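You operate a simulated robot arm through the tools that you are given. There is no shell and no other tool. Be economical: measure what you need, move in short steps, check, and stop when the job is done.

Carry out the task below with a simulated two-armed robot. There is one attempt and no reset: what you move stays moved.

Task
Wipe up the spill on the top of the brick wall with the blue cloth and put it back.

The check looks at the end state, three seconds after you hand in, the way a careful person would. Anything else that was tipped, shoved, dropped, spilled or broken makes it a failure. Flat cloth is picked up by pressing the open fingertips on it (5 to 10 N) and closing them slowly along it; thin cloth reads only 2 to 8 mm in the jaws.

Robot
Two 7-joint arms with two-finger parallel grippers on one trunk, on a base that drives. Base frame: it is fixed to the floor where the robot stands at the start and does not move with it; the origin is under the middle of the robot, x ahead of it, y to its left, z up; the surface under the hand at the start is at about z = 0.85. Lengths are in m, angles in rad, forces in N, time in s.
The left shoulder is at the start at [0.05, 0.209, 1.146], the right one opposite. With the tool pointing down near the work surface each hand reaches from about 0.28 to 0.92 m from the robot's upright axis, wherever it stands, measured 20 degrees to its own side. Payload 4.4 kg a hand.
The TCP of each hand is the grasp point between the finger pads, 0.023 m short of the fingertips. In the tool frame z runs along the fingers and y along their closing line. The gripper opens to 0.094 m. The fingers are 0.038 m wide and 0.01 m thick; the gripper's body (0.054 by 0.096 m) begins 0.039 m behind the TCP.
Orientation is told as [roll, pitch, yaw] about the base's x, y, z axes, in that order, counted from this pose: with the fingers straight down and closing along the base's y, the tool's x points along the base's -x, its y along +y and its z along -z.

Tools
- The arms move only by the tool nudge_tool. It takes "left_series", "right_series" or both (then of equal length, played together; a hand with none holds still); each is text: rows parted by semicolons, each of 7 numbers parted by spaces: the shift along the tool's x, y, z in units of 400 mm (1.0 is 400 mm), then the turn, a rotation vector about the tool's x, y, z in units of 45 degrees (1.0 is 45 degrees), then the opening, from 0 (shut) to 1 (fully open). In form: dx dy dz wx wy wz hand; .... A call has 1 to 20 rows; each row is the pose to reach, as a shift and turn from the pose commanded when the call began, along the tool's axes at that moment. A call with a number of a shift or a turn outside -1 to 1 is refused whole. Each row takes 0.2 s and may step no farther than 0.05 m and 0.15 rad from the row before; otherwise, or with a gripper value out of range, the whole call is refused. A pose out of reach is approached as far as the arm can. The call stops where the force on the tool passes 40 N (or 10 N more than at its start, if that is more) or the arm is blocked; 0.2 s more then pass. The fingers move at their own pace (about 0.108 m/s each) and stop on an object; they squeeze with about 29 N. The grip force told is the motor's: it shows also when the fingers shut on nothing. Time passes only in rows, and 0.2 s behind the last, so rows that repeat a pose let the fingers close. The reply holds the time, the measured pose of the TCP, the force on the tool along the base axes, the opening and the grip force, in the units named above and with some noise, with the torque about the TCP (base axes, N m) and any sound that the robot's microphone picked up.
- Cameras (640 x 400 px; columns grow to the right, rows downward): "scene" is now at [0.1394, 0.0533, 1.3223]; the picture's right is [0.59, -0.81, 0.00], its down [-0.43, -0.32, -0.85] and it looks along [0.68, 0.50, -0.53] (base axes); focal length 283 px, centre (320, 200). "left" rides on the left gripper at [0.086, -0.016, -0.075] in its tool frame; the picture's right is [0.18, 0.98, 0.00], its down [-0.58, 0.11, -0.81] and it looks along [-0.79, 0.15, 0.59] (tool axes); focal length 243 px, centre (320, 200). "right" rides on the right gripper at [0.086, 0.016, -0.075] in its tool frame; the picture's right is [-0.18, 0.98, 0.00], its down [-0.58, -0.11, -0.81] and it looks along [-0.79, -0.15, 0.59] (tool axes); focal length 243 px, centre (320, 200). There is no depth. A picture from a camera that has moved, and an enlarged one, comes with that camera's place and axes in the base frame and with its lens.
- grab_frame(camera): a new picture of that camera. No time passes.
- move_column(by): slides the trunk up (or, below 0, down) by that many m; the arms and the scene camera ride with it, the base frame stays. It gives what a move gives, with no picture.
- roll_base(legs): drives the robot by 1 to 6 legs, each [ahead, left, turn to the left] in m, m and rad, along the robot's own axes; the way and the turn of a leg run together, so that a leg with both is an arc; at most 1.5 m and 3.142 rad a leg. The arms and the cameras ride along, it lands a little off, and it stops where it bumps. It gives what a move gives.
- pan_tilt(pan, tilt): turns the head with the scene camera to pan (to the left, within 1.396 rad either way) and tilt (down, from -0.506 to 1.204), counted from straight ahead of the robot. It gives what a move gives.
- close_up(camera, box): a new picture of the part [left, top, right, bottom] of that camera's present view, enlarged. No time passes.
- sign_off(): hands the job in; it is judged then, once.

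Go step by step. Nothing tells you exact positions but the pictures and the camera data: compare them with the known pose of the tool, close in by small moves and look again before you grip or let go. The budget is 120 turns and 100 pictures, counting those below and the enlarged ones. Unless the task says otherwise, let go and move clear before handing in, and close with one line.

The tools are called after "Call:" as a command line: name --argument value ..., lists and objects as JSON in quotes. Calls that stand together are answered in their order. nudge_tool: Moves the arms, as the interface text tells. Its arguments: {"type":"object","properties":{"left_series":{"type":"string"},"right_series":{"type":"string"}},"required":[]} The other tools are called the same way: move_column (by) slides the trunk up or down; roll_base (legs) drives the base; pan_tilt (pan, tilt) turns the head that bears the scene camera; grab_frame (camera) takes a picture; close_up (camera, box) takes an enlarged picture of a part of a camera's view; sign_off () hands the job in.

At the start:

```text
t: 0.0
left_tool_pos: [0.3598, 0.4599, 1.1056]
left_tool_rot: [0.0, 0.001, 0.0]
left_contact_force: [0.0, -0.3, 0.0]
left_wrist_torque: [0.01, 0.01, 0.0]
left_gripper_width: 0.094
left_grip_force: 0.0
right_tool_pos: [0.5471, 0.02, 1.073]
right_tool_rot: [0.001, -0.001, 0.0]
right_contact_force: [0.2, -0.4, 0.1]
right_wrist_torque: [-0.02, 0.0, 0.02]
right_gripper_width: 0.0938
right_grip_force: 0.1
trunk travel left (down, up): [-0.225, 0.338]
robot x, y, heading: [-0.0004, -0.0062, -0.0]
head pan, tilt: [0.63, 0.564]
```

scene: 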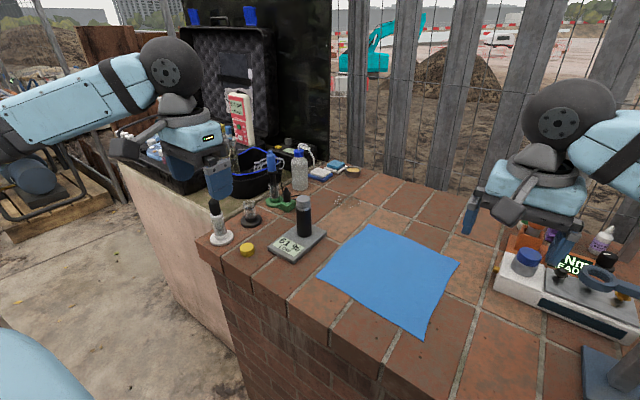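
right: 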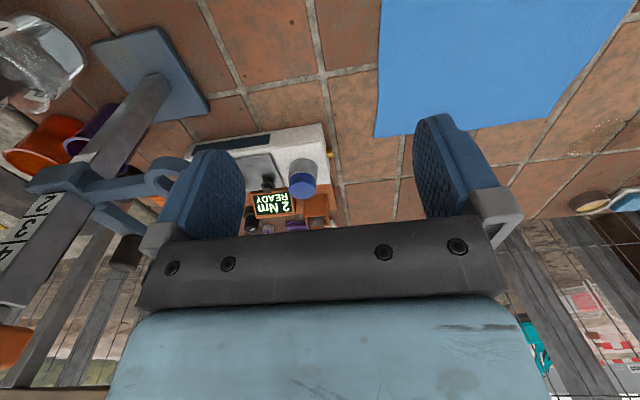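
left: 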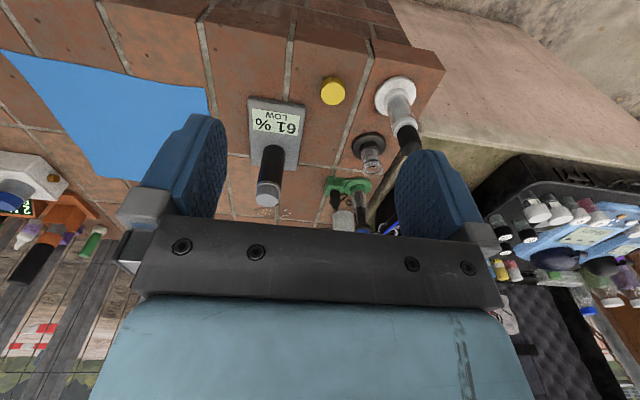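

I see a blue cloth on the wall top and speckles behind the black-topped device, which may be the spill. I'll zoom in on both areas.

Call:
close_up --camera "scene" --box '[200, 150, 480, 325]'

Call:
close_up --camera "right" --box '[320, 0, 640, 200]'

Call:
close_up --camera "left" --box '[160, 60, 480, 260]'

```text
2.29 times, centred on (340, 238) of scene
camera zoom: at [0.1394, 0.0533, 1.3223], right [0.59, -0.81, 0.0], down [-0.43, -0.32, -0.85], along [0.68, 0.5, -0.53], focal length 647 px, centre (274, 114)
```

zoom: 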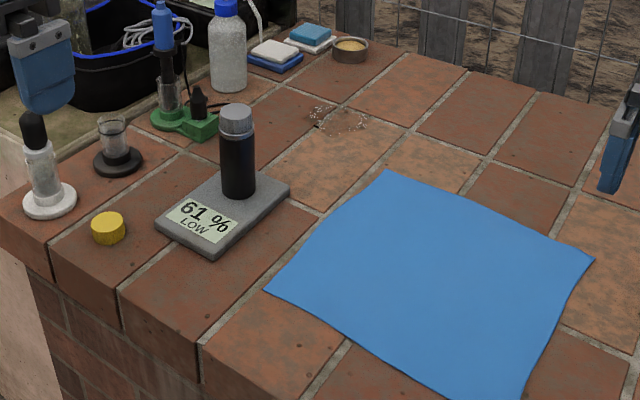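

```text
2.00 times, centred on (480, 100) of right
camera zoom: at [0.4579, 0.0365, 1.1464], right [0.18, 0.98, 0.0], down [0.58, -0.11, 0.81], along [0.79, -0.15, -0.59], focal length 485 px, centre (0, 400)
```

zoom: 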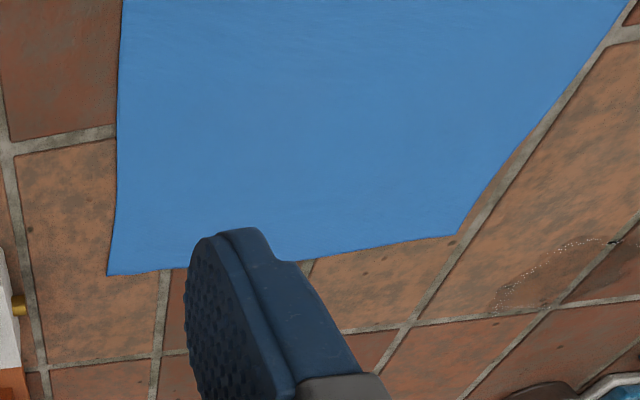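

```text
2.00 times, centred on (320, 160) of left
camera zoom: at [0.2724, 0.4421, 1.1781], right [-0.18, 0.98, 0.0], down [0.58, 0.11, 0.81], along [0.79, 0.15, -0.59], focal length 485 px, centre (320, 280)
```

zoom: 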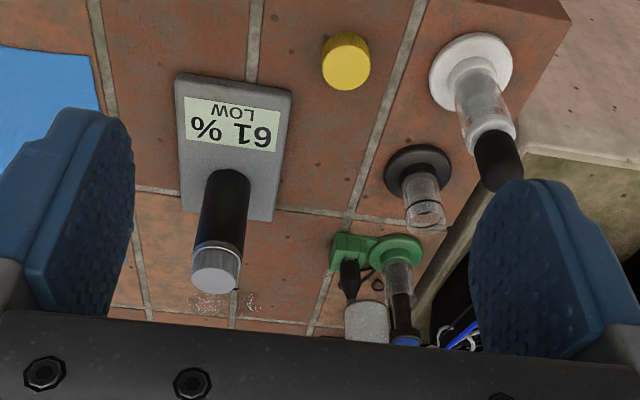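

The spill (a damp patch with crumbs) is around (0.785, 0.42). The cloth covers about x 0.48–0.72, y 0.07–0.31. I'll check base clearance to the wall and view the spill with the head.

Call:
pan_tilt --pan 0.3 --tilt 1.1

Call:
grab_frame --camera "scene"

```text
t: 1.0
left_tool_pos: [0.3603, 0.4583, 1.106]
left_tool_rot: [0.001, 0.001, 0.0]
left_contact_force: [-0.4, 0.0, 0.0]
left_wrist_torque: [-0.03, 0.01, 0.01]
left_gripper_width: 0.0938
left_grip_force: 0.0
right_tool_pos: [0.5463, 0.0198, 1.0712]
right_tool_rot: [0.0, 0.0, 0.0]
right_contact_force: [0.3, 0.3, 0.4]
right_wrist_torque: [0.0, 0.0, 0.0]
right_gripper_width: 0.0941
right_grip_force: 0.0
trunk travel left (down, up): [-0.225, 0.338]
robot x, y, heading: [-0.0012, -0.0011, -0.001]
head pan, tilt: [0.3, 1.1]
```

```text
93 pictures are left
camera scene: at [0.1276, 0.0193, 1.2805], right [0.3, -0.96, 0.0], down [-0.85, -0.26, -0.45], along [0.43, 0.13, -0.89], focal length 283 px, centre (320, 200)
```

scene: 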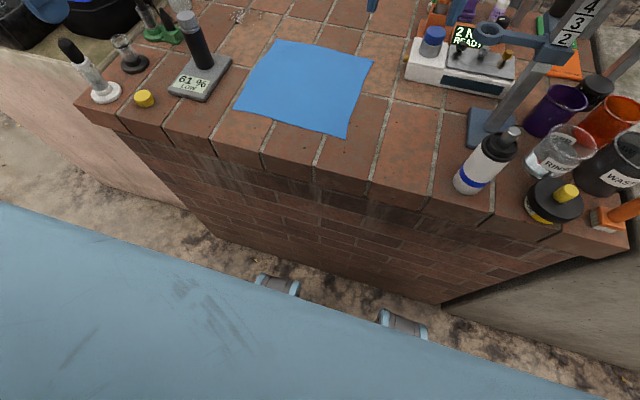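

Base has ~0.1 m clearance to the wall. I'll shift slightly forward and left to get comfortable reach to the spill.

Call:
roll_base --legs '[[0.04, 0.08, 0]]'

Call:
pan_tilt --pan 0.45 --tilt 0.75

Call:
grab_frame --camera "scene"

```text
t: 2.1
left_tool_pos: [0.3753, 0.4952, 1.1091]
left_tool_rot: [0.001, -0.009, -0.012]
left_contact_force: [-0.5, 0.0, 0.1]
left_wrist_torque: [0.0, -0.04, -0.02]
left_gripper_width: 0.0941
left_grip_force: 0.0
right_tool_pos: [0.5597, 0.0476, 1.0778]
right_tool_rot: [0.002, -0.013, -0.018]
right_contact_force: [0.5, 0.3, -1.0]
right_wrist_torque: [0.0, 0.01, 0.04]
right_gripper_width: 0.0942
right_grip_force: 0.1
trunk travel left (down, up): [-0.225, 0.338]
robot x, y, heading: [0.0152, 0.0429, -0.014]
head pan, tilt: [0.3, 1.1]
stopped in leg 1: the robot was blocked; the commanded pose is now the measured one
```

```text
t: 2.9
left_tool_pos: [0.3729, 0.4937, 1.1104]
left_tool_rot: [0.004, -0.013, -0.009]
left_contact_force: [-0.4, 0.6, 0.1]
left_wrist_torque: [0.0, 0.0, 0.01]
left_gripper_width: 0.0939
left_grip_force: 0.0
right_tool_pos: [0.5588, 0.0493, 1.078]
right_tool_rot: [0.002, -0.014, -0.018]
right_contact_force: [0.0, 0.7, 0.2]
right_wrist_torque: [0.01, 0.01, 0.0]
right_gripper_width: 0.0938
right_grip_force: 0.0
trunk travel left (down, up): [-0.225, 0.338]
robot x, y, heading: [0.0188, 0.0407, -0.01]
head pan, tilt: [0.45, 0.75]
```

```text
92 pictures are left
camera scene: at [0.1496, 0.0736, 1.3079], right [0.43, -0.9, 0.0], down [-0.61, -0.29, -0.74], along [0.67, 0.31, -0.67], focal length 283 px, centre (320, 200)
```

scene: 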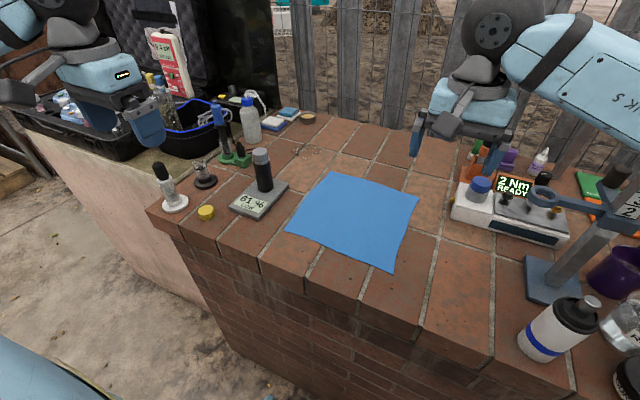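

The base touched the wall front; nothing moved. I'll back off a little and slide left some more.

Call:
roll_base --legs '[[-0.02, 0, 0], [0, 0.07, 0.0]]'

Call:
grab_frame --camera "scene"

```text
t: 4.6
left_tool_pos: [0.3627, 0.5697, 1.1045]
left_tool_rot: [0.0, 0.001, -0.008]
left_contact_force: [0.4, 0.2, -0.5]
left_wrist_torque: [-0.01, -0.03, 0.02]
left_gripper_width: 0.0939
left_grip_force: 0.0
right_tool_pos: [0.5491, 0.1236, 1.0722]
right_tool_rot: [0.0, -0.001, -0.015]
right_contact_force: [-0.9, 0.2, 0.9]
right_wrist_torque: [0.0, -0.01, 0.01]
right_gripper_width: 0.094
right_grip_force: 0.0
trunk travel left (down, up): [-0.225, 0.338]
robot x, y, heading: [-0.0006, 0.1124, -0.007]
head pan, tilt: [0.45, 0.75]
```

```text
91 pictures are left
camera scene: at [0.1423, 0.1486, 1.3062], right [0.43, -0.9, 0.0], down [-0.62, -0.29, -0.73], along [0.66, 0.31, -0.68], focal length 283 px, centre (320, 200)
```

scene: 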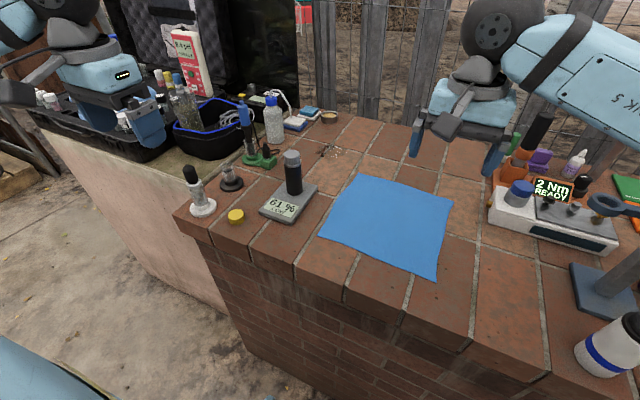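

Next I move the right hand back out of the way and the left hand high over the cloth near its far-left corner.

Call:
nudge_tool --left_series "-0.07 -0.075 0 0 0 0 1; -0.14 -0.15 0 0 0 0 1; -0.21 -0.225 0 0 0 0 1; -0.28 -0.3 0 0 0 0 1; -0.35 -0.375 0 0 0 0 1; -0.42 -0.45 0 0 0 0 1; -0.49 -0.525 0 0 0 0 0.8; -0.56 -0.6 0 0 0 0 0.7; -0.63 -0.675 0 0 0 0 0.6; -0.70 -0.74 0.05 0 0 0 0.5; -0.75 -0.74 0.1 0 0 0 0.5; -0.8 -0.74 0.2 0 0 0 0.5" --right_series "0.05 -0.05 -0.08 0 0 0 1; 0.12 -0.1 -0.14 0 0 0 1; 0.2 -0.16 -0.18 0 0 0 1; 0.28 -0.2 -0.2 0 0 0 1; 0.36 -0.26 -0.2 0 0 0 1; 0.38 -0.3 -0.2 0 0 0 1; 0.38 -0.3 -0.2 0 0 0 1; 0.38 -0.3 -0.2 0 0 0 1; 0.38 -0.3 -0.2 0 0 0 1; 0.38 -0.3 -0.2 0 0 0 1; 0.38 -0.3 -0.2 0 0 0 1; 0.38 -0.3 -0.2 0 0 0 1"

Call:
grab_frame --camera "scene"

Call:
grab_frame --camera "left"

```text
t: 7.2
left_tool_pos: [0.6431, 0.3139, 1.0355]
left_tool_rot: [-0.003, 0.0, -0.007]
left_contact_force: [-0.1, -0.2, 0.3]
left_wrist_torque: [0.0, 0.01, -0.02]
left_gripper_width: 0.047
left_grip_force: 0.0
left hand out of reach, approached as far as the arm can: row 10, 11, 12
right_tool_pos: [0.3951, 0.0058, 1.1507]
right_tool_rot: [0.002, 0.0, -0.016]
right_contact_force: [0.0, 0.0, -0.4]
right_wrist_torque: [-0.02, 0.01, 0.01]
right_gripper_width: 0.0941
right_grip_force: 0.1
trunk travel left (down, up): [-0.225, 0.338]
robot x, y, heading: [-0.0008, 0.1133, -0.003]
head pan, tilt: [0.45, 0.75]
```

```text
90 pictures are left
camera scene: at [0.1429, 0.1488, 1.3061], right [0.43, -0.9, 0.0], down [-0.62, -0.29, -0.73], along [0.66, 0.31, -0.68], focal length 283 px, centre (320, 200)
```

scene: 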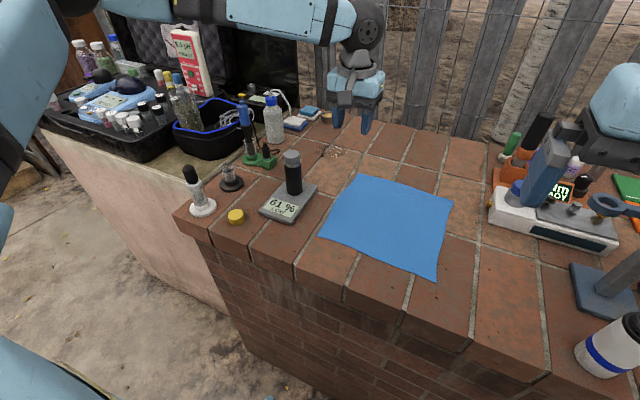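

```text
89 pictures are left
camera left: at [0.5568, 0.2978, 1.1089], right [-0.18, 0.98, 0.0], down [0.58, 0.11, 0.81], along [0.79, 0.14, -0.59], focal length 243 px, centre (320, 200)
```

left: 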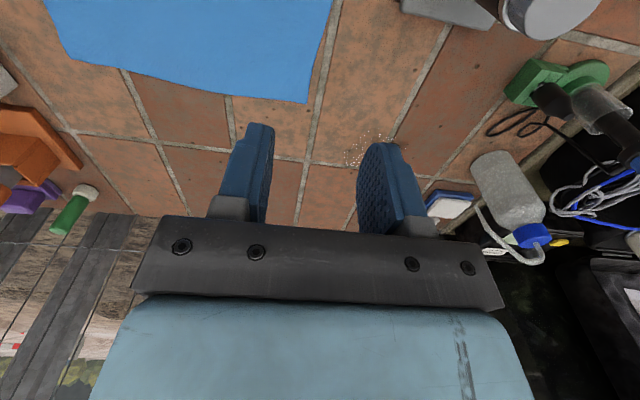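

The left arm couldn't reach that pose at this height. I'll try a small lower move from here to see how reach behaves.

Call:
nudge_tool --left_series "0 0 0.05 0 0 0 0.5; 0 0 0.1 0 0 0 0.5; 0 0 0.15 0 0 0 0.5"

```text
t: 8.0
left_tool_pos: [0.6324, 0.3242, 0.9811]
left_tool_rot: [-0.004, 0.0, -0.008]
left_contact_force: [-0.2, 0.0, 0.2]
left_wrist_torque: [-0.04, -0.01, -0.02]
left_gripper_width: 0.0472
left_grip_force: 0.1
left hand out of reach, approached as far as the arm can: row 1, 2, 3
right_tool_pos: [0.3936, 0.0052, 1.1496]
right_tool_rot: [-0.001, 0.0, -0.018]
right_contact_force: [0.9, 0.7, -0.9]
right_wrist_torque: [0.01, -0.03, -0.02]
right_gripper_width: 0.0939
right_grip_force: 0.1
trunk travel left (down, up): [-0.225, 0.338]
robot x, y, heading: [-0.0024, 0.1114, -0.008]
head pan, tilt: [0.45, 0.75]
```

Reach shrinks lower, so likely a joint limit rather than distance. I'll try letting the tool yaw with the arm.

Call:
nudge_tool --left_series "0 0 -0.05 0 0 0.18 0.5; 0 0 -0.1 0 0 0.36 0.5; 0 0 -0.1 0 0 0.54 0.5; 0 0 -0.1 0 0 0.72 0.5"

Call:
grab_frame --camera "scene"

```text
t: 9.0
left_tool_pos: [0.6346, 0.3257, 1.0246]
left_tool_rot: [0.0, 0.001, -0.573]
left_contact_force: [0.6, -0.3, -0.3]
left_wrist_torque: [0.01, -0.01, -0.01]
left_gripper_width: 0.0472
left_grip_force: 0.0
right_tool_pos: [0.3951, 0.0042, 1.1503]
right_tool_rot: [-0.001, -0.002, -0.015]
right_contact_force: [0.7, 1.1, 0.0]
right_wrist_torque: [0.0, 0.02, -0.02]
right_gripper_width: 0.094
right_grip_force: 0.1
trunk travel left (down, up): [-0.225, 0.338]
robot x, y, heading: [0.0007, 0.1114, -0.009]
head pan, tilt: [0.45, 0.75]
```

```text
88 pictures are left
camera scene: at [0.1421, 0.1482, 1.3062], right [0.43, -0.9, 0.0], down [-0.62, -0.29, -0.73], along [0.66, 0.31, -0.68], focal length 283 px, centre (320, 200)
```

scene: 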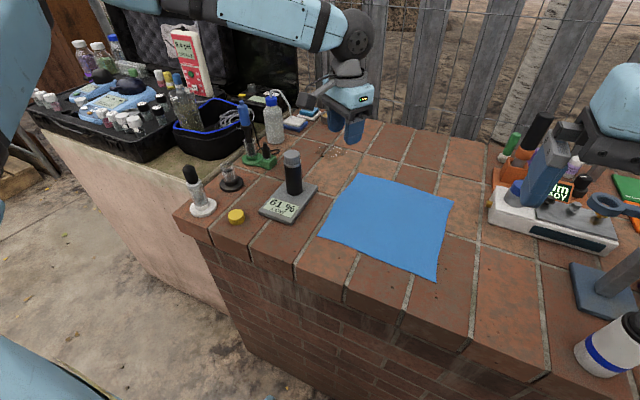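

The yaw freed the joint limit. I'll continue toward the point above the far-left cloth corner.

Call:
nudge_tool --left_series "-0.06 -0.017 0.03 0 0 0.1 0.5; -0.12 -0.034 0.06 0 0 0.2 0.5; -0.18 -0.05 0.1 0 0 0.2 0.5; -0.18 -0.05 0.19 0 0 0.2 0.5"

Call:
grab_frame --camera "left"

Call:
grab_frame --camera "scene"

```text
t: 10.0
left_tool_pos: [0.6322, 0.3252, 0.9775]
left_tool_rot: [-0.002, -0.002, -0.732]
left_contact_force: [0.2, 0.3, -0.4]
left_wrist_torque: [0.03, 0.01, -0.02]
left_gripper_width: 0.047
left_grip_force: 0.1
left hand out of reach, approached as far as the arm can: row 1, 2, 3, 4
right_tool_pos: [0.395, 0.0059, 1.151]
right_tool_rot: [0.0, -0.005, -0.015]
right_contact_force: [0.7, -0.7, 0.8]
right_wrist_torque: [0.02, 0.0, -0.03]
right_gripper_width: 0.0937
right_grip_force: 0.0
trunk travel left (down, up): [-0.225, 0.338]
robot x, y, heading: [0.0001, 0.1128, -0.008]
head pan, tilt: [0.45, 0.75]
```

```text
87 pictures are left
camera left: at [0.5561, 0.3712, 1.0512], right [0.52, 0.85, 0.0], down [0.51, -0.31, 0.81], along [0.69, -0.42, -0.59], focal length 243 px, centre (320, 200)
```

left: 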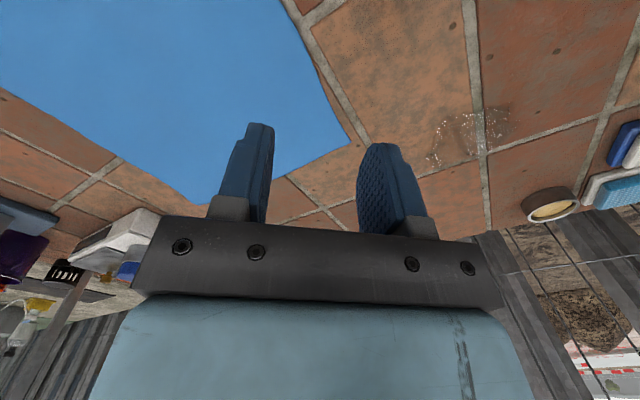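

```text
86 pictures are left
camera scene: at [0.1423, 0.1486, 1.3062], right [0.43, -0.9, 0.0], down [-0.62, -0.29, -0.73], along [0.66, 0.31, -0.68], focal length 283 px, centre (320, 200)
```

scene: 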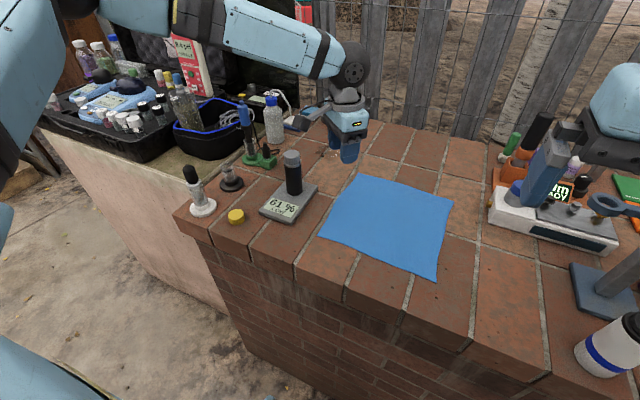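

Still limited near x≈0.63, possibly an awkward elbow posture. I'll raise, retract, swing inward close to the body, and then extend again.

Call:
nudge_tool --left_series "0 0 -0.1 0 0 0 0.5; 0 0 -0.2 0 0 0 0.5; 0.05 -0.045 -0.3 0 0 -0.1 0.5; 0.13 -0.12 -0.3 0 0 -0.2 0.5; 0.21 -0.19 -0.3 0 0 -0.3 0.5; 0.29 -0.26 -0.3 0 0 -0.4 0.5; 0.37 -0.33 -0.3 0 0 -0.5 0.5; 0.45 -0.40 -0.3 0 0 -0.55 0.5; 0.40 -0.47 -0.3 0 0 -0.55 0.5; 0.332 -0.566 -0.3 0 0 -0.55 0.5"

Call:
grab_frame --camera "scene"

```text
t: 12.2
left_tool_pos: [0.3863, 0.2472, 1.0976]
left_tool_rot: [-0.001, 0.002, -0.296]
left_contact_force: [0.3, 0.3, -0.1]
left_wrist_torque: [-0.02, 0.03, -0.02]
left_gripper_width: 0.047
left_grip_force: 0.2
right_tool_pos: [0.3964, 0.0051, 1.1491]
right_tool_rot: [-0.002, -0.001, -0.015]
right_contact_force: [0.4, -0.2, -0.3]
right_wrist_torque: [0.01, 0.02, -0.04]
right_gripper_width: 0.0942
right_grip_force: 0.1
trunk travel left (down, up): [-0.225, 0.338]
robot x, y, heading: [0.0032, 0.1155, -0.007]
head pan, tilt: [0.45, 0.75]
```

```text
85 pictures are left
camera scene: at [0.1443, 0.1491, 1.3059], right [0.43, -0.9, 0.0], down [-0.62, -0.29, -0.73], along [0.66, 0.31, -0.68], focal length 283 px, centre (320, 200)
```

scene: 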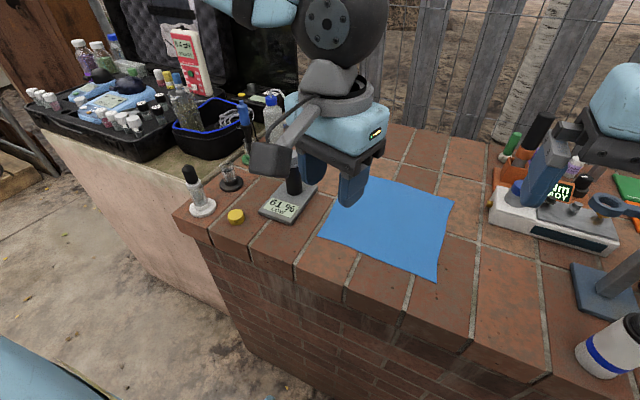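

Now I extend outward over the cloth.

Call:
nudge_tool --left_series "-0.1 0.035 0.03 0 0 0 0.5; -0.2 0.07 0.06 0 0 0 0.5; -0.3 0.105 0.1 0 0 0 0.5; -0.4 0.14 0.14 0 0 0 0.5; -0.5 0.18 0.18 0 0 0 0.5; -0.6 0.22 0.22 0 0 0 0.5; -0.66 0.24 0.26 0 0 0 0.5; -0.68 0.24 0.3 0 0 0 0.5"

```text
t: 14.0
left_tool_pos: [0.6275, 0.3113, 1.0043]
left_tool_rot: [-0.004, -0.001, -0.3]
left_contact_force: [-0.2, 0.0, 0.0]
left_wrist_torque: [0.0, 0.01, -0.03]
left_gripper_width: 0.0467
left_grip_force: 0.0
left hand out of reach, approached as far as the arm can: row 5, 6, 7, 8
right_tool_pos: [0.3943, 0.0055, 1.1499]
right_tool_rot: [0.0, -0.002, -0.016]
right_contact_force: [-0.5, 0.1, 1.0]
right_wrist_torque: [0.04, 0.0, 0.01]
right_gripper_width: 0.0938
right_grip_force: 0.0
trunk travel left (down, up): [-0.225, 0.338]
robot x, y, heading: [0.0019, 0.1142, -0.007]
head pan, tilt: [0.45, 0.75]
```

Same boundary again. I'll test reach outward toward the spill, which is on the arm's own side.

Call:
nudge_tool --left_series "-0.02 0.1 -0.05 0 0 -0.1 0.5; -0.08 0.2 -0.05 0 0 -0.2 0.5; -0.15 0.28 -0.05 0 0 -0.3 0.5; -0.22 0.32 -0.05 0 0 -0.38 0.5; -0.28 0.32 -0.05 0 0 -0.38 0.5"

Call:
pan_tilt --pan 0.75 --tilt 0.3

Call:
grab_frame --camera "scene"

```text
t: 15.2
left_tool_pos: [0.7315, 0.4225, 1.0353]
left_tool_rot: [-0.001, -0.002, -0.001]
left_contact_force: [1.4, 0.2, 0.3]
left_wrist_torque: [0.01, 0.01, 0.0]
left_gripper_width: 0.047
left_grip_force: 0.0
left hand out of reach, approached as far as the arm can: row 3, 4, 5
right_tool_pos: [0.394, 0.0053, 1.1505]
right_tool_rot: [0.002, -0.001, -0.017]
right_contact_force: [0.2, -0.5, -0.1]
right_wrist_torque: [0.03, 0.03, -0.02]
right_gripper_width: 0.094
right_grip_force: 0.0
trunk travel left (down, up): [-0.225, 0.338]
robot x, y, heading: [-0.0021, 0.1138, -0.008]
head pan, tilt: [0.45, 0.75]
```

```text
t: 16.1
left_tool_pos: [0.731, 0.4217, 1.0354]
left_tool_rot: [0.001, -0.001, 0.0]
left_contact_force: [0.0, -0.7, 0.0]
left_wrist_torque: [0.01, -0.04, 0.0]
left_gripper_width: 0.0471
left_grip_force: 0.0
right_tool_pos: [0.3946, 0.0055, 1.15]
right_tool_rot: [-0.001, -0.002, -0.017]
right_contact_force: [-0.5, 0.1, -0.3]
right_wrist_torque: [-0.01, 0.01, -0.02]
right_gripper_width: 0.0942
right_grip_force: 0.1
trunk travel left (down, up): [-0.225, 0.338]
robot x, y, heading: [0.0031, 0.1166, -0.008]
head pan, tilt: [0.75, 0.3]
```

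```text
84 pictures are left
camera scene: at [0.1362, 0.1759, 1.3465], right [0.68, -0.74, 0.0], down [-0.22, -0.2, -0.95], along [0.7, 0.65, -0.3], focal length 283 px, centre (320, 200)
```

scene: 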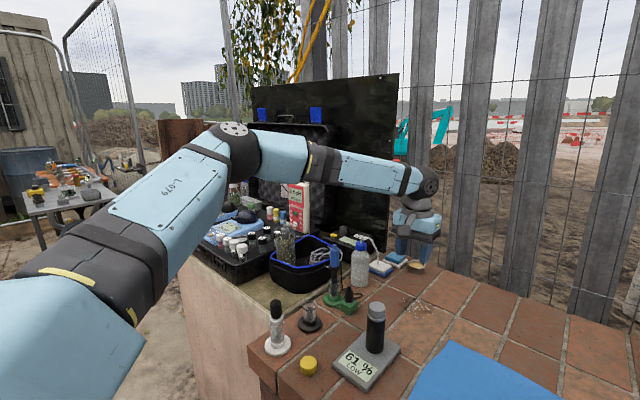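

The arm posture gives more reach the further the target is to its own side, so I'll turn the base to the right, placing cloth and spill further to the left arm's side.

Call:
roll_base --legs '[[0, 0, -0.3]]'

Call:
pan_tilt --pan 0.75 --tilt 0.75

Call:
grab_frame --camera "scene"

```text
t: 17.4
left_tool_pos: [0.7896, 0.1919, 1.0356]
left_tool_rot: [-0.001, 0.0, -0.299]
left_contact_force: [-0.2, 0.6, 0.3]
left_wrist_torque: [0.01, 0.0, 0.01]
left_gripper_width: 0.0466
left_grip_force: 0.0
right_tool_pos: [0.3452, -0.1057, 1.15]
right_tool_rot: [0.0, -0.002, -0.315]
right_contact_force: [0.4, -0.4, -0.6]
right_wrist_torque: [-0.01, 0.0, 0.02]
right_gripper_width: 0.094
right_grip_force: 0.1
trunk travel left (down, up): [-0.225, 0.338]
robot x, y, heading: [0.0003, 0.111, -0.307]
head pan, tilt: [0.75, 0.3]
```

```text
t: 18.4
left_tool_pos: [0.7902, 0.1925, 1.0341]
left_tool_rot: [0.0, 0.0, -0.299]
left_contact_force: [-0.1, -0.2, 0.2]
left_wrist_torque: [0.02, 0.01, 0.0]
left_gripper_width: 0.0468
left_grip_force: 0.0
right_tool_pos: [0.3439, -0.1061, 1.1488]
right_tool_rot: [0.0, -0.001, -0.314]
right_contact_force: [-0.6, 0.3, 0.2]
right_wrist_torque: [-0.02, -0.02, -0.01]
right_gripper_width: 0.0941
right_grip_force: 0.0
trunk travel left (down, up): [-0.225, 0.338]
robot x, y, heading: [0.0045, 0.1087, -0.307]
head pan, tilt: [0.75, 0.75]
```

```text
83 pictures are left
camera scene: at [0.1391, 0.1286, 1.3063], right [0.43, -0.9, 0.0], down [-0.62, -0.29, -0.73], along [0.66, 0.31, -0.68], focal length 283 px, centre (320, 200)
```

scene: 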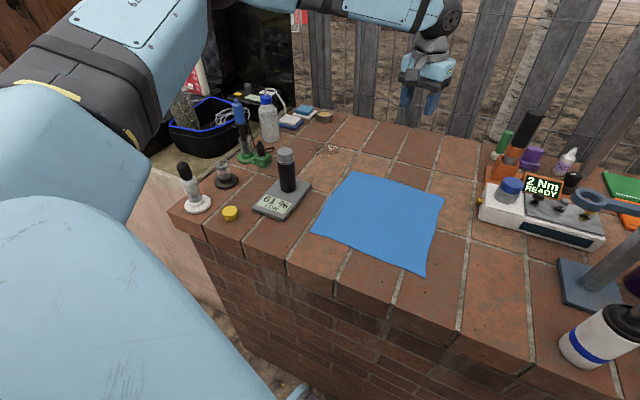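

Turn worked. Now moving the hand above the cloth's far-left corner.

Call:
nudge_tool --left_series "0.08 0.03 0.03 0 0 0 0.5; 0.16 0.06 0.07 0 0 0 0.5; 0.24 0.09 0.12 0 0 0 0.5; 0.296 0.11 0.2 0 0 0 0.5"

Call:
grab_frame --camera "left"

Call:
grab_frame --camera "scene"

```text
t: 19.4
left_tool_pos: [0.6898, 0.2695, 0.9535]
left_tool_rot: [-0.001, 0.002, -0.299]
left_contact_force: [-0.3, 0.0, 0.3]
left_wrist_torque: [-0.04, 0.0, -0.01]
left_gripper_width: 0.047
left_grip_force: 0.1
right_tool_pos: [0.3444, -0.1061, 1.1497]
right_tool_rot: [0.001, -0.003, -0.313]
right_contact_force: [1.4, -0.1, -1.1]
right_wrist_torque: [0.01, -0.01, 0.01]
right_gripper_width: 0.0942
right_grip_force: 0.1
trunk travel left (down, up): [-0.225, 0.338]
robot x, y, heading: [-0.0023, 0.1118, -0.303]
head pan, tilt: [0.75, 0.75]
```

```text
82 pictures are left
camera left: at [0.6014, 0.2793, 1.027], right [0.11, 0.99, 0.0], down [0.59, -0.07, 0.81], along [0.8, -0.09, -0.59], focal length 243 px, centre (320, 200)
```

left: 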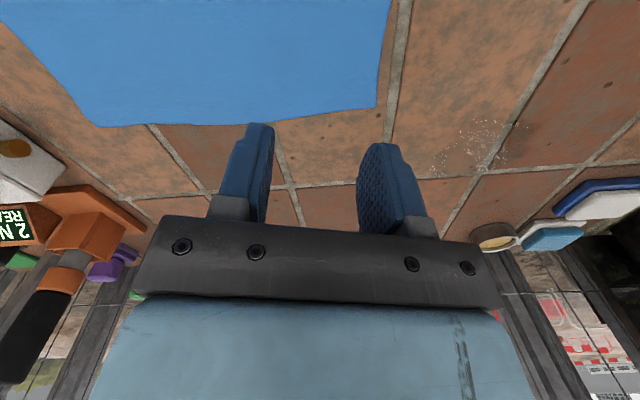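

```text
81 pictures are left
camera scene: at [0.1395, 0.1288, 1.3061], right [0.43, -0.9, 0.0], down [-0.62, -0.29, -0.73], along [0.66, 0.31, -0.68], focal length 283 px, centre (320, 200)
```

scene: 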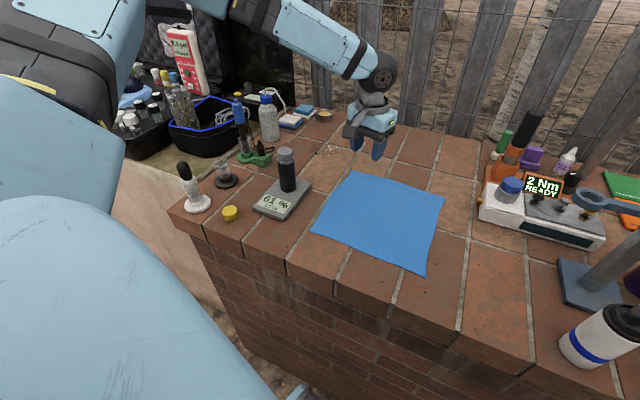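

Corner confirmed at (0.717, 0.310). I'm descending toward it, stopping just above contact.

Call:
nudge_tool --left_series "0.015 0 0.06 0 0 0 0.5; 0.015 0 0.12 0 0 0 0.5; 0.015 0 0.17 0 0 0 0.5; 0.015 0 0.185 0 0 0 0.5; 0.015 0 0.192 0 0 0 0.5"

Call:
grab_frame --camera "left"

```text
t: 20.6
left_tool_pos: [0.6848, 0.2711, 0.8785]
left_tool_rot: [-0.001, 0.0, -0.299]
left_contact_force: [0.1, -0.4, -0.5]
left_wrist_torque: [0.02, -0.03, 0.0]
left_gripper_width: 0.0472
left_grip_force: 0.1
right_tool_pos: [0.3451, -0.1064, 1.1484]
right_tool_rot: [0.0, -0.001, -0.315]
right_contact_force: [0.0, 0.3, 0.2]
right_wrist_torque: [-0.03, 0.0, -0.02]
right_gripper_width: 0.0939
right_grip_force: 0.1
trunk travel left (down, up): [-0.225, 0.338]
robot x, y, heading: [0.0019, 0.1131, -0.307]
head pan, tilt: [0.75, 0.75]
```

```text
80 pictures are left
camera left: at [0.5961, 0.2805, 0.9505], right [0.11, 0.99, 0.0], down [0.59, -0.07, 0.81], along [0.8, -0.09, -0.59], focal length 243 px, centre (320, 200)
```

left: 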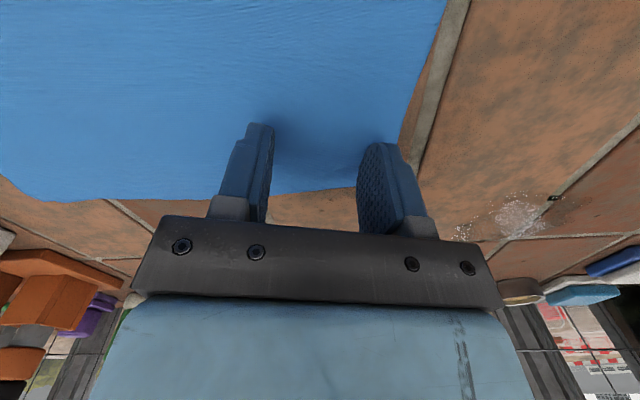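

Both fingers are above the cloth corner. Pressing down gently.

Call:
nudge_tool --left_series "0 0 0.008 0 0 0 0.5; 0 0 0.014 0 0 0 0.5; 0 0 0.018 0 0 0 0.5"

```text
t: 21.4
left_tool_pos: [0.6822, 0.2694, 0.8741]
left_tool_rot: [0.0, -0.007, -0.298]
left_contact_force: [1.7, 6.0, 26.4]
left_wrist_torque: [0.77, 0.03, -0.03]
left_gripper_width: 0.0479
left_grip_force: 0.5
right_tool_pos: [0.3423, -0.1069, 1.1516]
right_tool_rot: [0.001, -0.003, -0.314]
right_contact_force: [0.7, -0.2, 0.0]
right_wrist_torque: [-0.02, 0.0, -0.03]
right_gripper_width: 0.0941
right_grip_force: 0.1
trunk travel left (down, up): [-0.225, 0.338]
robot x, y, heading: [-0.0012, 0.1135, -0.304]
head pan, tilt: [0.75, 0.75]
```

26 N is too much; I ease up by 2 mm and close slowly.

Call:
nudge_tool --left_series "0 0 -0.005 0 0 0 0.5; 0 0 -0.005 0 0 0 0.45; 0 0 -0.005 0 0 0 0.4; 0 0 -0.005 0 0 0 0.35; 0 0 -0.005 0 0 0 0.3; 0 0 -0.005 0 0 0 0.25; 0 0 -0.005 0 0 0 0.2; 0 0 -0.005 0 0 0 0.15; 0 0 -0.005 0 0 0 0.1; 0 0 -0.005 0 0 0 0.05; 0 0 -0.005 0 0 0 0; 0 0 -0.005 0 0 0 0; 0 0 -0.005 0 0 0 0"

Call:
grab_frame --camera "left"

```text
t: 24.1
left_tool_pos: [0.683, 0.2713, 0.8744]
left_tool_rot: [0.001, -0.003, -0.299]
left_contact_force: [0.5, 3.3, 21.8]
left_wrist_torque: [0.19, 0.02, -0.03]
left_gripper_width: 0.002
left_grip_force: 28.7
right_tool_pos: [0.3424, -0.1057, 1.1523]
right_tool_rot: [-0.001, -0.002, -0.314]
right_contact_force: [-0.2, 0.2, 0.6]
right_wrist_torque: [-0.01, 0.0, 0.01]
right_gripper_width: 0.0938
right_grip_force: 0.1
trunk travel left (down, up): [-0.225, 0.338]
robot x, y, heading: [0.0048, 0.1107, -0.306]
head pan, tilt: [0.75, 0.75]
```

```text
79 pictures are left
camera left: at [0.5946, 0.2799, 0.9472], right [0.11, 0.99, 0.0], down [0.59, -0.07, 0.81], along [0.8, -0.09, -0.59], focal length 243 px, centre (320, 200)
```

left: 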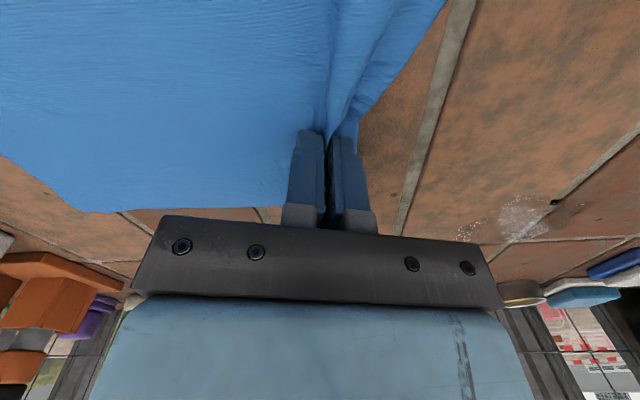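

A fold is gripped (2 mm). Now lifting and checking.

Call:
nudge_tool --left_series "0 0 -0.08 0 0 0 0; 0 0 -0.16 0 0 0 0; 0 0 -0.25 0 0 0 0; 0 0 -0.34 0 0 0 0; 0 0 -0.43 0 0 0 0; 0 0 -0.5 0 0 0 0; 0 0 -0.5 0 0 0 0"

Call:
grab_frame --camera "scene"

```text
t: 25.8
left_tool_pos: [0.6862, 0.2695, 1.0736]
left_tool_rot: [-0.001, -0.001, -0.299]
left_contact_force: [-0.3, -0.6, 0.2]
left_wrist_torque: [0.0, 0.0, 0.0]
left_gripper_width: 0.0021
left_grip_force: 29.1
right_tool_pos: [0.3457, -0.1074, 1.1509]
right_tool_rot: [0.0, -0.003, -0.314]
right_contact_force: [0.0, 0.0, -0.1]
right_wrist_torque: [-0.02, 0.03, 0.02]
right_gripper_width: 0.0939
right_grip_force: 0.0
trunk travel left (down, up): [-0.225, 0.338]
robot x, y, heading: [0.0014, 0.1139, -0.306]
head pan, tilt: [0.75, 0.75]
```

```text
78 pictures are left
camera scene: at [0.1395, 0.1287, 1.3061], right [0.43, -0.9, 0.0], down [-0.62, -0.29, -0.73], along [0.66, 0.31, -0.68], focal length 283 px, centre (320, 200)
```

scene: 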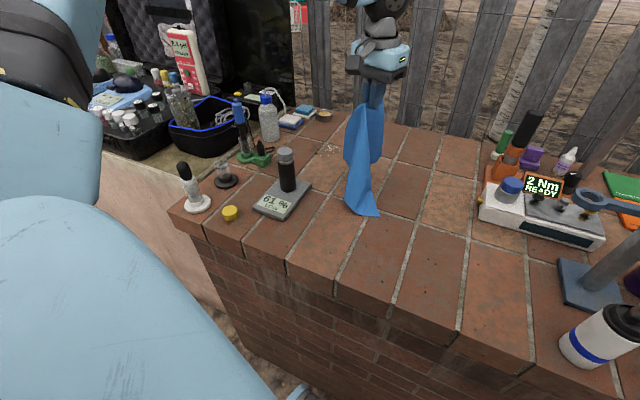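

The cloth hangs cleanly. I'll move it over in +x, and then swing +y while lowering so that it trails toward -y over the open bricks and lands on the spill.

Call:
nudge_tool --left_series "-0.09 0.01 0 0 0 0 0; -0.18 0.02 0 0 0 0 0; -0.254 0.026 0 0 0 0 0; -0.235 0.09 0.07 0 0 0 0; -0.215 0.16 0.14 0 0 0 0; -0.195 0.23 0.21 0 0 0 0; -0.175 0.3 0.28 0 0 0 0; -0.155 0.37 0.35 0 0 0 0; -0.135 0.43 0.4 0 0 0 0; -0.121 0.456 0.425 0 0 0 0; -0.121 0.456 0.425 0 0 0 0"

Call:
grab_frame --camera "scene"

Call:
grab_frame --camera "left"

```text
t: 28.1
left_tool_pos: [0.7845, 0.4317, 0.9021]
left_tool_rot: [-0.002, 0.0, -0.299]
left_contact_force: [0.5, -0.6, 0.3]
left_wrist_torque: [0.01, 0.0, 0.0]
left_gripper_width: 0.0022
left_grip_force: 29.1
right_tool_pos: [0.345, -0.1065, 1.1505]
right_tool_rot: [0.0, -0.002, -0.315]
right_contact_force: [0.5, -0.3, 0.0]
right_wrist_torque: [-0.01, 0.01, 0.03]
right_gripper_width: 0.0941
right_grip_force: 0.0
trunk travel left (down, up): [-0.225, 0.338]
robot x, y, heading: [-0.0003, 0.1115, -0.31]
head pan, tilt: [0.75, 0.75]
```

```text
77 pictures are left
camera scene: at [0.139, 0.1284, 1.3062], right [0.43, -0.9, 0.0], down [-0.62, -0.29, -0.73], along [0.66, 0.31, -0.68], focal length 283 px, centre (320, 200)
```

scene: 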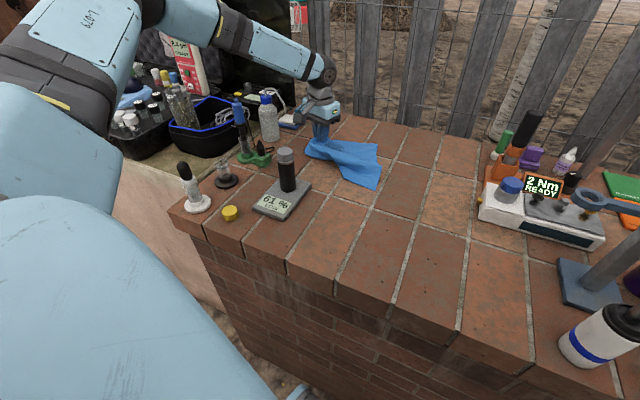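

```text
76 pictures are left
camera left: at [0.6976, 0.4421, 0.9747], right [0.11, 0.99, 0.0], down [0.59, -0.07, 0.81], along [0.8, -0.09, -0.59], focal length 243 px, centre (320, 200)
```

left: 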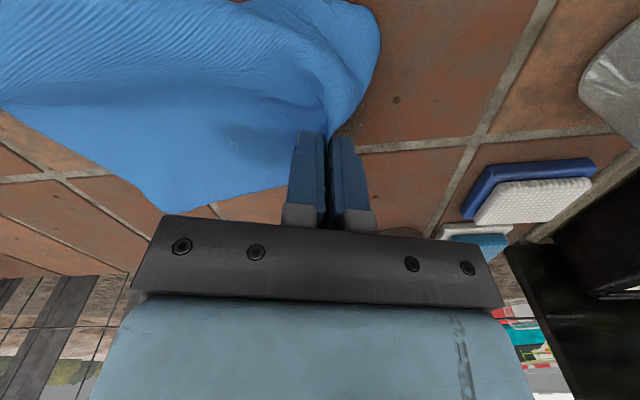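

The cloth covers the spill and trails away from other objects. Now I press down.

Call:
nudge_tool --left_series "0 0 0.03 0 0 0 0; 0 0 0.05 0 0 0 0; 0 0 0.06 0 0 0 0; 0 0 0.065 0 0 0 0"

```text
t: 29.1
left_tool_pos: [0.7832, 0.4296, 0.8764]
left_tool_rot: [0.0, 0.0, -0.298]
left_contact_force: [-0.2, -0.4, 2.0]
left_wrist_torque: [0.01, 0.0, 0.01]
left_gripper_width: 0.0021
left_grip_force: 29.6
right_tool_pos: [0.3454, -0.106, 1.1497]
right_tool_rot: [0.002, -0.002, -0.314]
right_contact_force: [0.5, 0.4, 0.1]
right_wrist_torque: [0.02, 0.01, 0.01]
right_gripper_width: 0.0942
right_grip_force: 0.1
trunk travel left (down, up): [-0.225, 0.338]
robot x, y, heading: [0.0018, 0.1089, -0.3]
head pan, tilt: [0.75, 0.75]
```

Light contact. I press a bit more (~10 N) and make wiping strokes over the whole patch.

Call:
nudge_tool --left_series "0 0 0.003 0 0 0 0; -0.0295 -0.0956 0.003 0 0 0 0; -0.059 -0.191 0.003 0 0 0 0; -0.155 -0.162 0.003 0 0 0 0; -0.125 -0.066 0.003 0 0 0 0; -0.096 0.0295 0.003 0 0 0 0; -0.066 0.125 0.003 0 0 0 0; -0.0275 0.166 0.003 0 0 0 0; 0.044 0.143 0.003 0 0 0 0; 0.015 0.048 0.003 0 0 0 0; -0.015 -0.048 0.003 0 0 0 0; -0.044 -0.143 0.003 0 0 0 0; 0.051 -0.173 0.003 0 0 0 0; 0.081 -0.077 0.003 0 0 0 0; 0.11 0.018 0.003 0 0 0 0; 0.1325 0.09 0.003 0 0 0 0; 0.061 0.112 0.003 0 0 0 0; 0.0074 0.024 0.003 0 0 0 0; -0.022 -0.072 0.003 0 0 0 0"

Call:
grab_frame --camera "scene"

Call:
grab_frame --camera "left"

```text
t: 33.1
left_tool_pos: [0.7857, 0.4017, 0.8757]
left_tool_rot: [0.0, 0.001, -0.298]
left_contact_force: [0.4, -0.6, 0.9]
left_wrist_torque: [0.02, 0.02, 0.0]
left_gripper_width: 0.0022
left_grip_force: 28.3
left hand out of reach, approached as far as the arm can: row 4
right_tool_pos: [0.3449, -0.107, 1.149]
right_tool_rot: [0.0, -0.001, -0.312]
right_contact_force: [0.7, 0.2, -0.5]
right_wrist_torque: [-0.01, 0.0, 0.0]
right_gripper_width: 0.0941
right_grip_force: 0.1
trunk travel left (down, up): [-0.225, 0.338]
robot x, y, heading: [0.0035, 0.1107, -0.306]
head pan, tilt: [0.75, 0.75]
```

```text
75 pictures are left
camera scene: at [0.1392, 0.1273, 1.3061], right [0.43, -0.9, 0.0], down [-0.62, -0.29, -0.73], along [0.66, 0.31, -0.68], focal length 283 px, centre (320, 200)
```

scene: 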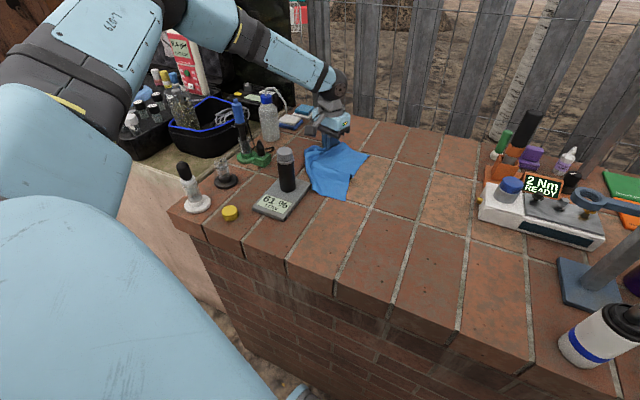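

```text
74 pictures are left
camera left: at [0.6972, 0.4114, 0.9496], right [0.11, 0.99, 0.0], down [0.59, -0.07, 0.81], along [0.8, -0.09, -0.59], focal length 243 px, centre (320, 200)
```

left: 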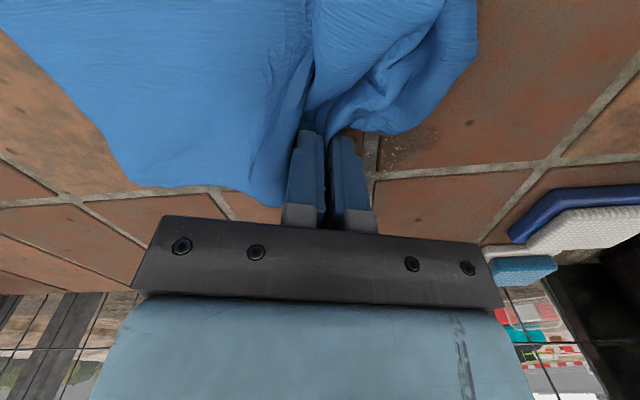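

A few crumbs appear to remain near the far side. I'll lift straight up and inspect the patch.

Call:
nudge_tool --left_series "-0.02 -0.03 -0.1 0 0 0 0; -0.03 -0.06 -0.2 0 0 0 0; -0.045 -0.12 -0.3 0 0 0 0; -0.06 -0.2 -0.38 0 0 0 0; -0.09 -0.3 -0.44 0 0 0 0; -0.12 -0.4 -0.48 0 0 0 0; -0.12 -0.45 -0.5 0 0 0 0"

Call:
close_up --camera "scene" --box '[230, 90, 430, 215]'

Call:
close_up --camera "left" --box '[320, 0, 640, 200]'

```text
t: 34.8
left_tool_pos: [0.7783, 0.2164, 1.0751]
left_tool_rot: [0.0, 0.0, -0.299]
left_contact_force: [0.1, 0.3, -0.2]
left_wrist_torque: [-0.01, 0.01, 0.01]
left_gripper_width: 0.0023
left_grip_force: 29.5
right_tool_pos: [0.3448, -0.1069, 1.1514]
right_tool_rot: [-0.002, -0.003, -0.315]
right_contact_force: [-0.2, -0.3, -0.2]
right_wrist_torque: [0.0, -0.02, -0.04]
right_gripper_width: 0.0938
right_grip_force: 0.0
trunk travel left (down, up): [-0.225, 0.338]
robot x, y, heading: [-0.0021, 0.1114, -0.306]
head pan, tilt: [0.75, 0.75]
```

```text
3.20 times, centred on (330, 152) of scene
camera zoom: at [0.139, 0.1289, 1.3062], right [0.43, -0.9, 0.0], down [-0.62, -0.29, -0.73], along [0.66, 0.31, -0.68], focal length 906 px, centre (288, 352)
```

zoom: 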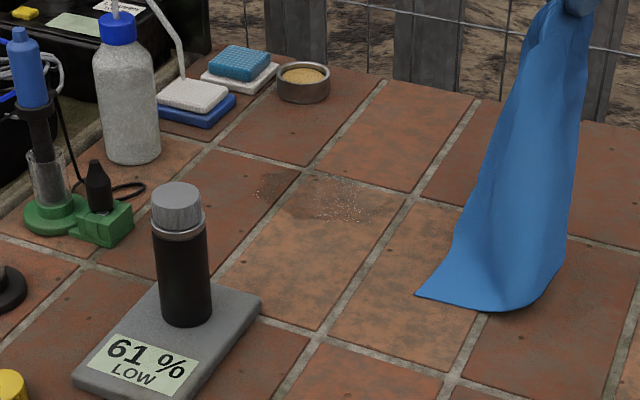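

```text
2.00 times, centred on (480, 100) of left
camera zoom: at [0.6894, 0.2258, 1.1489], right [0.11, 0.99, 0.0], down [0.59, -0.07, 0.81], along [0.8, -0.09, -0.59], focal length 485 px, centre (0, 400)
```

zoom: 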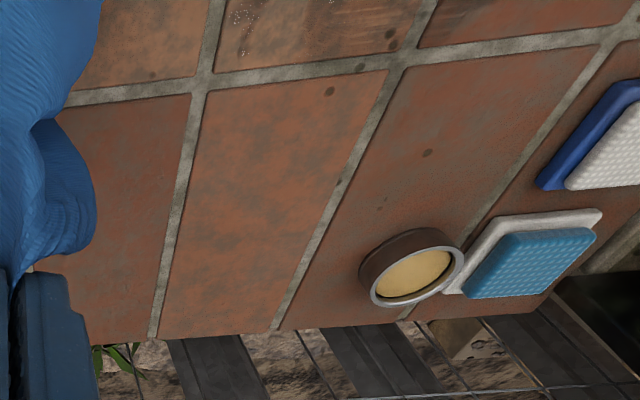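

Roughly half of the spill remains; contact was too light. I'll bring the cloth back down on it and press harder.

Call:
nudge_tool --left_series "0.02 0.075 0.07 0 0 0 0; 0.04 0.15 0.14 0 0 0 0; 0.06 0.225 0.21 0 0 0 0; 0.08 0.3 0.28 0 0 0 0; 0.1 0.375 0.35 0 0 0 0; 0.115 0.43 0.41 0 0 0 0; 0.119 0.445 0.46 0 0 0 0; 0.119 0.445 0.49 0 0 0 0; 0.119 0.445 0.505 0 0 0 0"

Call:
grab_frame --camera "left"

```text
t: 36.8
left_tool_pos: [0.7828, 0.3989, 0.8758]
left_tool_rot: [-0.002, -0.003, -0.298]
left_contact_force: [-2.3, 0.4, 10.8]
left_wrist_torque: [0.03, 0.13, 0.04]
left_gripper_width: 0.0023
left_grip_force: 28.8
right_tool_pos: [0.3434, -0.1055, 1.1506]
right_tool_rot: [0.0, -0.003, -0.316]
right_contact_force: [0.1, -0.2, 0.8]
right_wrist_torque: [0.01, 0.0, 0.03]
right_gripper_width: 0.0942
right_grip_force: 0.0
trunk travel left (down, up): [-0.225, 0.338]
robot x, y, heading: [0.0029, 0.1092, -0.307]
head pan, tilt: [0.75, 0.75]
```

```text
71 pictures are left
camera left: at [0.6951, 0.4086, 0.9484], right [0.11, 0.99, 0.0], down [0.59, -0.07, 0.81], along [0.8, -0.09, -0.59], focal length 243 px, centre (320, 200)
```

left: 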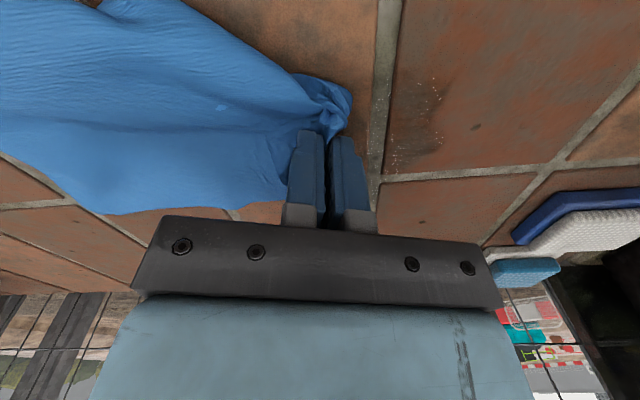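

10.8 N contact now. I make slower, wider strokes with a little more pressure, reaching y ≈ 0.50.

Call:
nudge_tool --left_series "0.026 0.084 0.003 0 0 0 0; 0.052 0.167 0.003 0 0 0 0; 0.074 0.239 0.003 0 0 0 0; 0.002 0.261 0.003 0 0 0 0; -0.024 0.177 0.003 0 0 0 0; -0.05 0.094 0.003 0 0 0 0; -0.075 0.01 0.003 0 0 0 0; -0.101 -0.073 0.003 0 0 0 0; -0.116 -0.121 0.003 0 0 0 0; -0.044 -0.143 0.003 0 0 0 0; -0.018 -0.06 0.003 0 0 0 0; 0.007 0.024 0.003 0 0 0 0; 0.033 0.108 0.003 0 0 0 0; 0.059 0.191 0.003 0 0 0 0; 0.138 0.193 0.003 0 0 0 0; 0.112 0.109 0.003 0 0 0 0; 0.086 0.026 0.003 0 0 0 0; 0.061 -0.058 0.003 0 0 0 0; 0.035 -0.142 0.003 0 0 0 0; -0.013 -0.127 0.003 0 0 0 0"

Call:
grab_frame --camera "left"

Call:
close_up --camera "scene" --box '[230, 90, 430, 215]'

```text
t: 41.0
left_tool_pos: [0.7697, 0.3468, 0.875]
left_tool_rot: [0.001, -0.004, -0.299]
left_contact_force: [-8.0, -3.1, 24.9]
left_wrist_torque: [0.03, 0.23, 0.03]
left_gripper_width: 0.0024
left_grip_force: 28.8
right_tool_pos: [0.3414, -0.1073, 1.1508]
right_tool_rot: [0.0, -0.004, -0.314]
right_contact_force: [-1.5, -0.2, 0.2]
right_wrist_torque: [0.01, 0.01, 0.05]
right_gripper_width: 0.094
right_grip_force: 0.0
trunk travel left (down, up): [-0.225, 0.338]
robot x, y, heading: [-0.0018, 0.1143, -0.306]
head pan, tilt: [0.75, 0.75]
```

```text
70 pictures are left
camera left: at [0.6828, 0.3565, 0.9478], right [0.11, 0.99, 0.0], down [0.58, -0.07, 0.81], along [0.8, -0.09, -0.59], focal length 243 px, centre (320, 200)
```

left: 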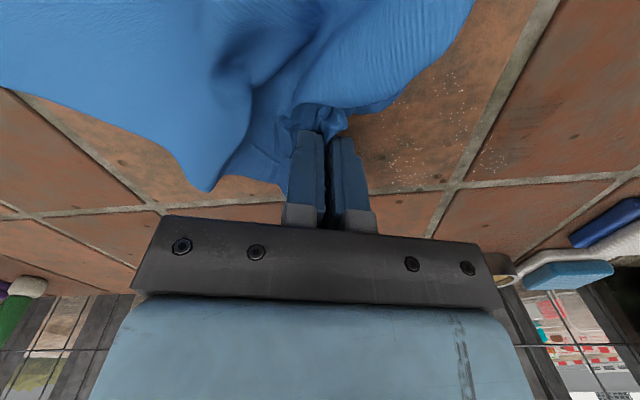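

```text
3.20 times, centred on (330, 152) of scene
camera zoom: at [0.1349, 0.1267, 1.3068], right [0.43, -0.9, 0.0], down [-0.61, -0.29, -0.73], along [0.66, 0.31, -0.68], focal length 906 px, centre (288, 352)
```

zoom: 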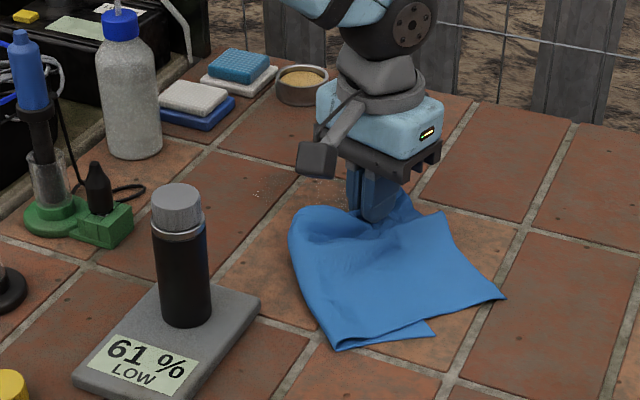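

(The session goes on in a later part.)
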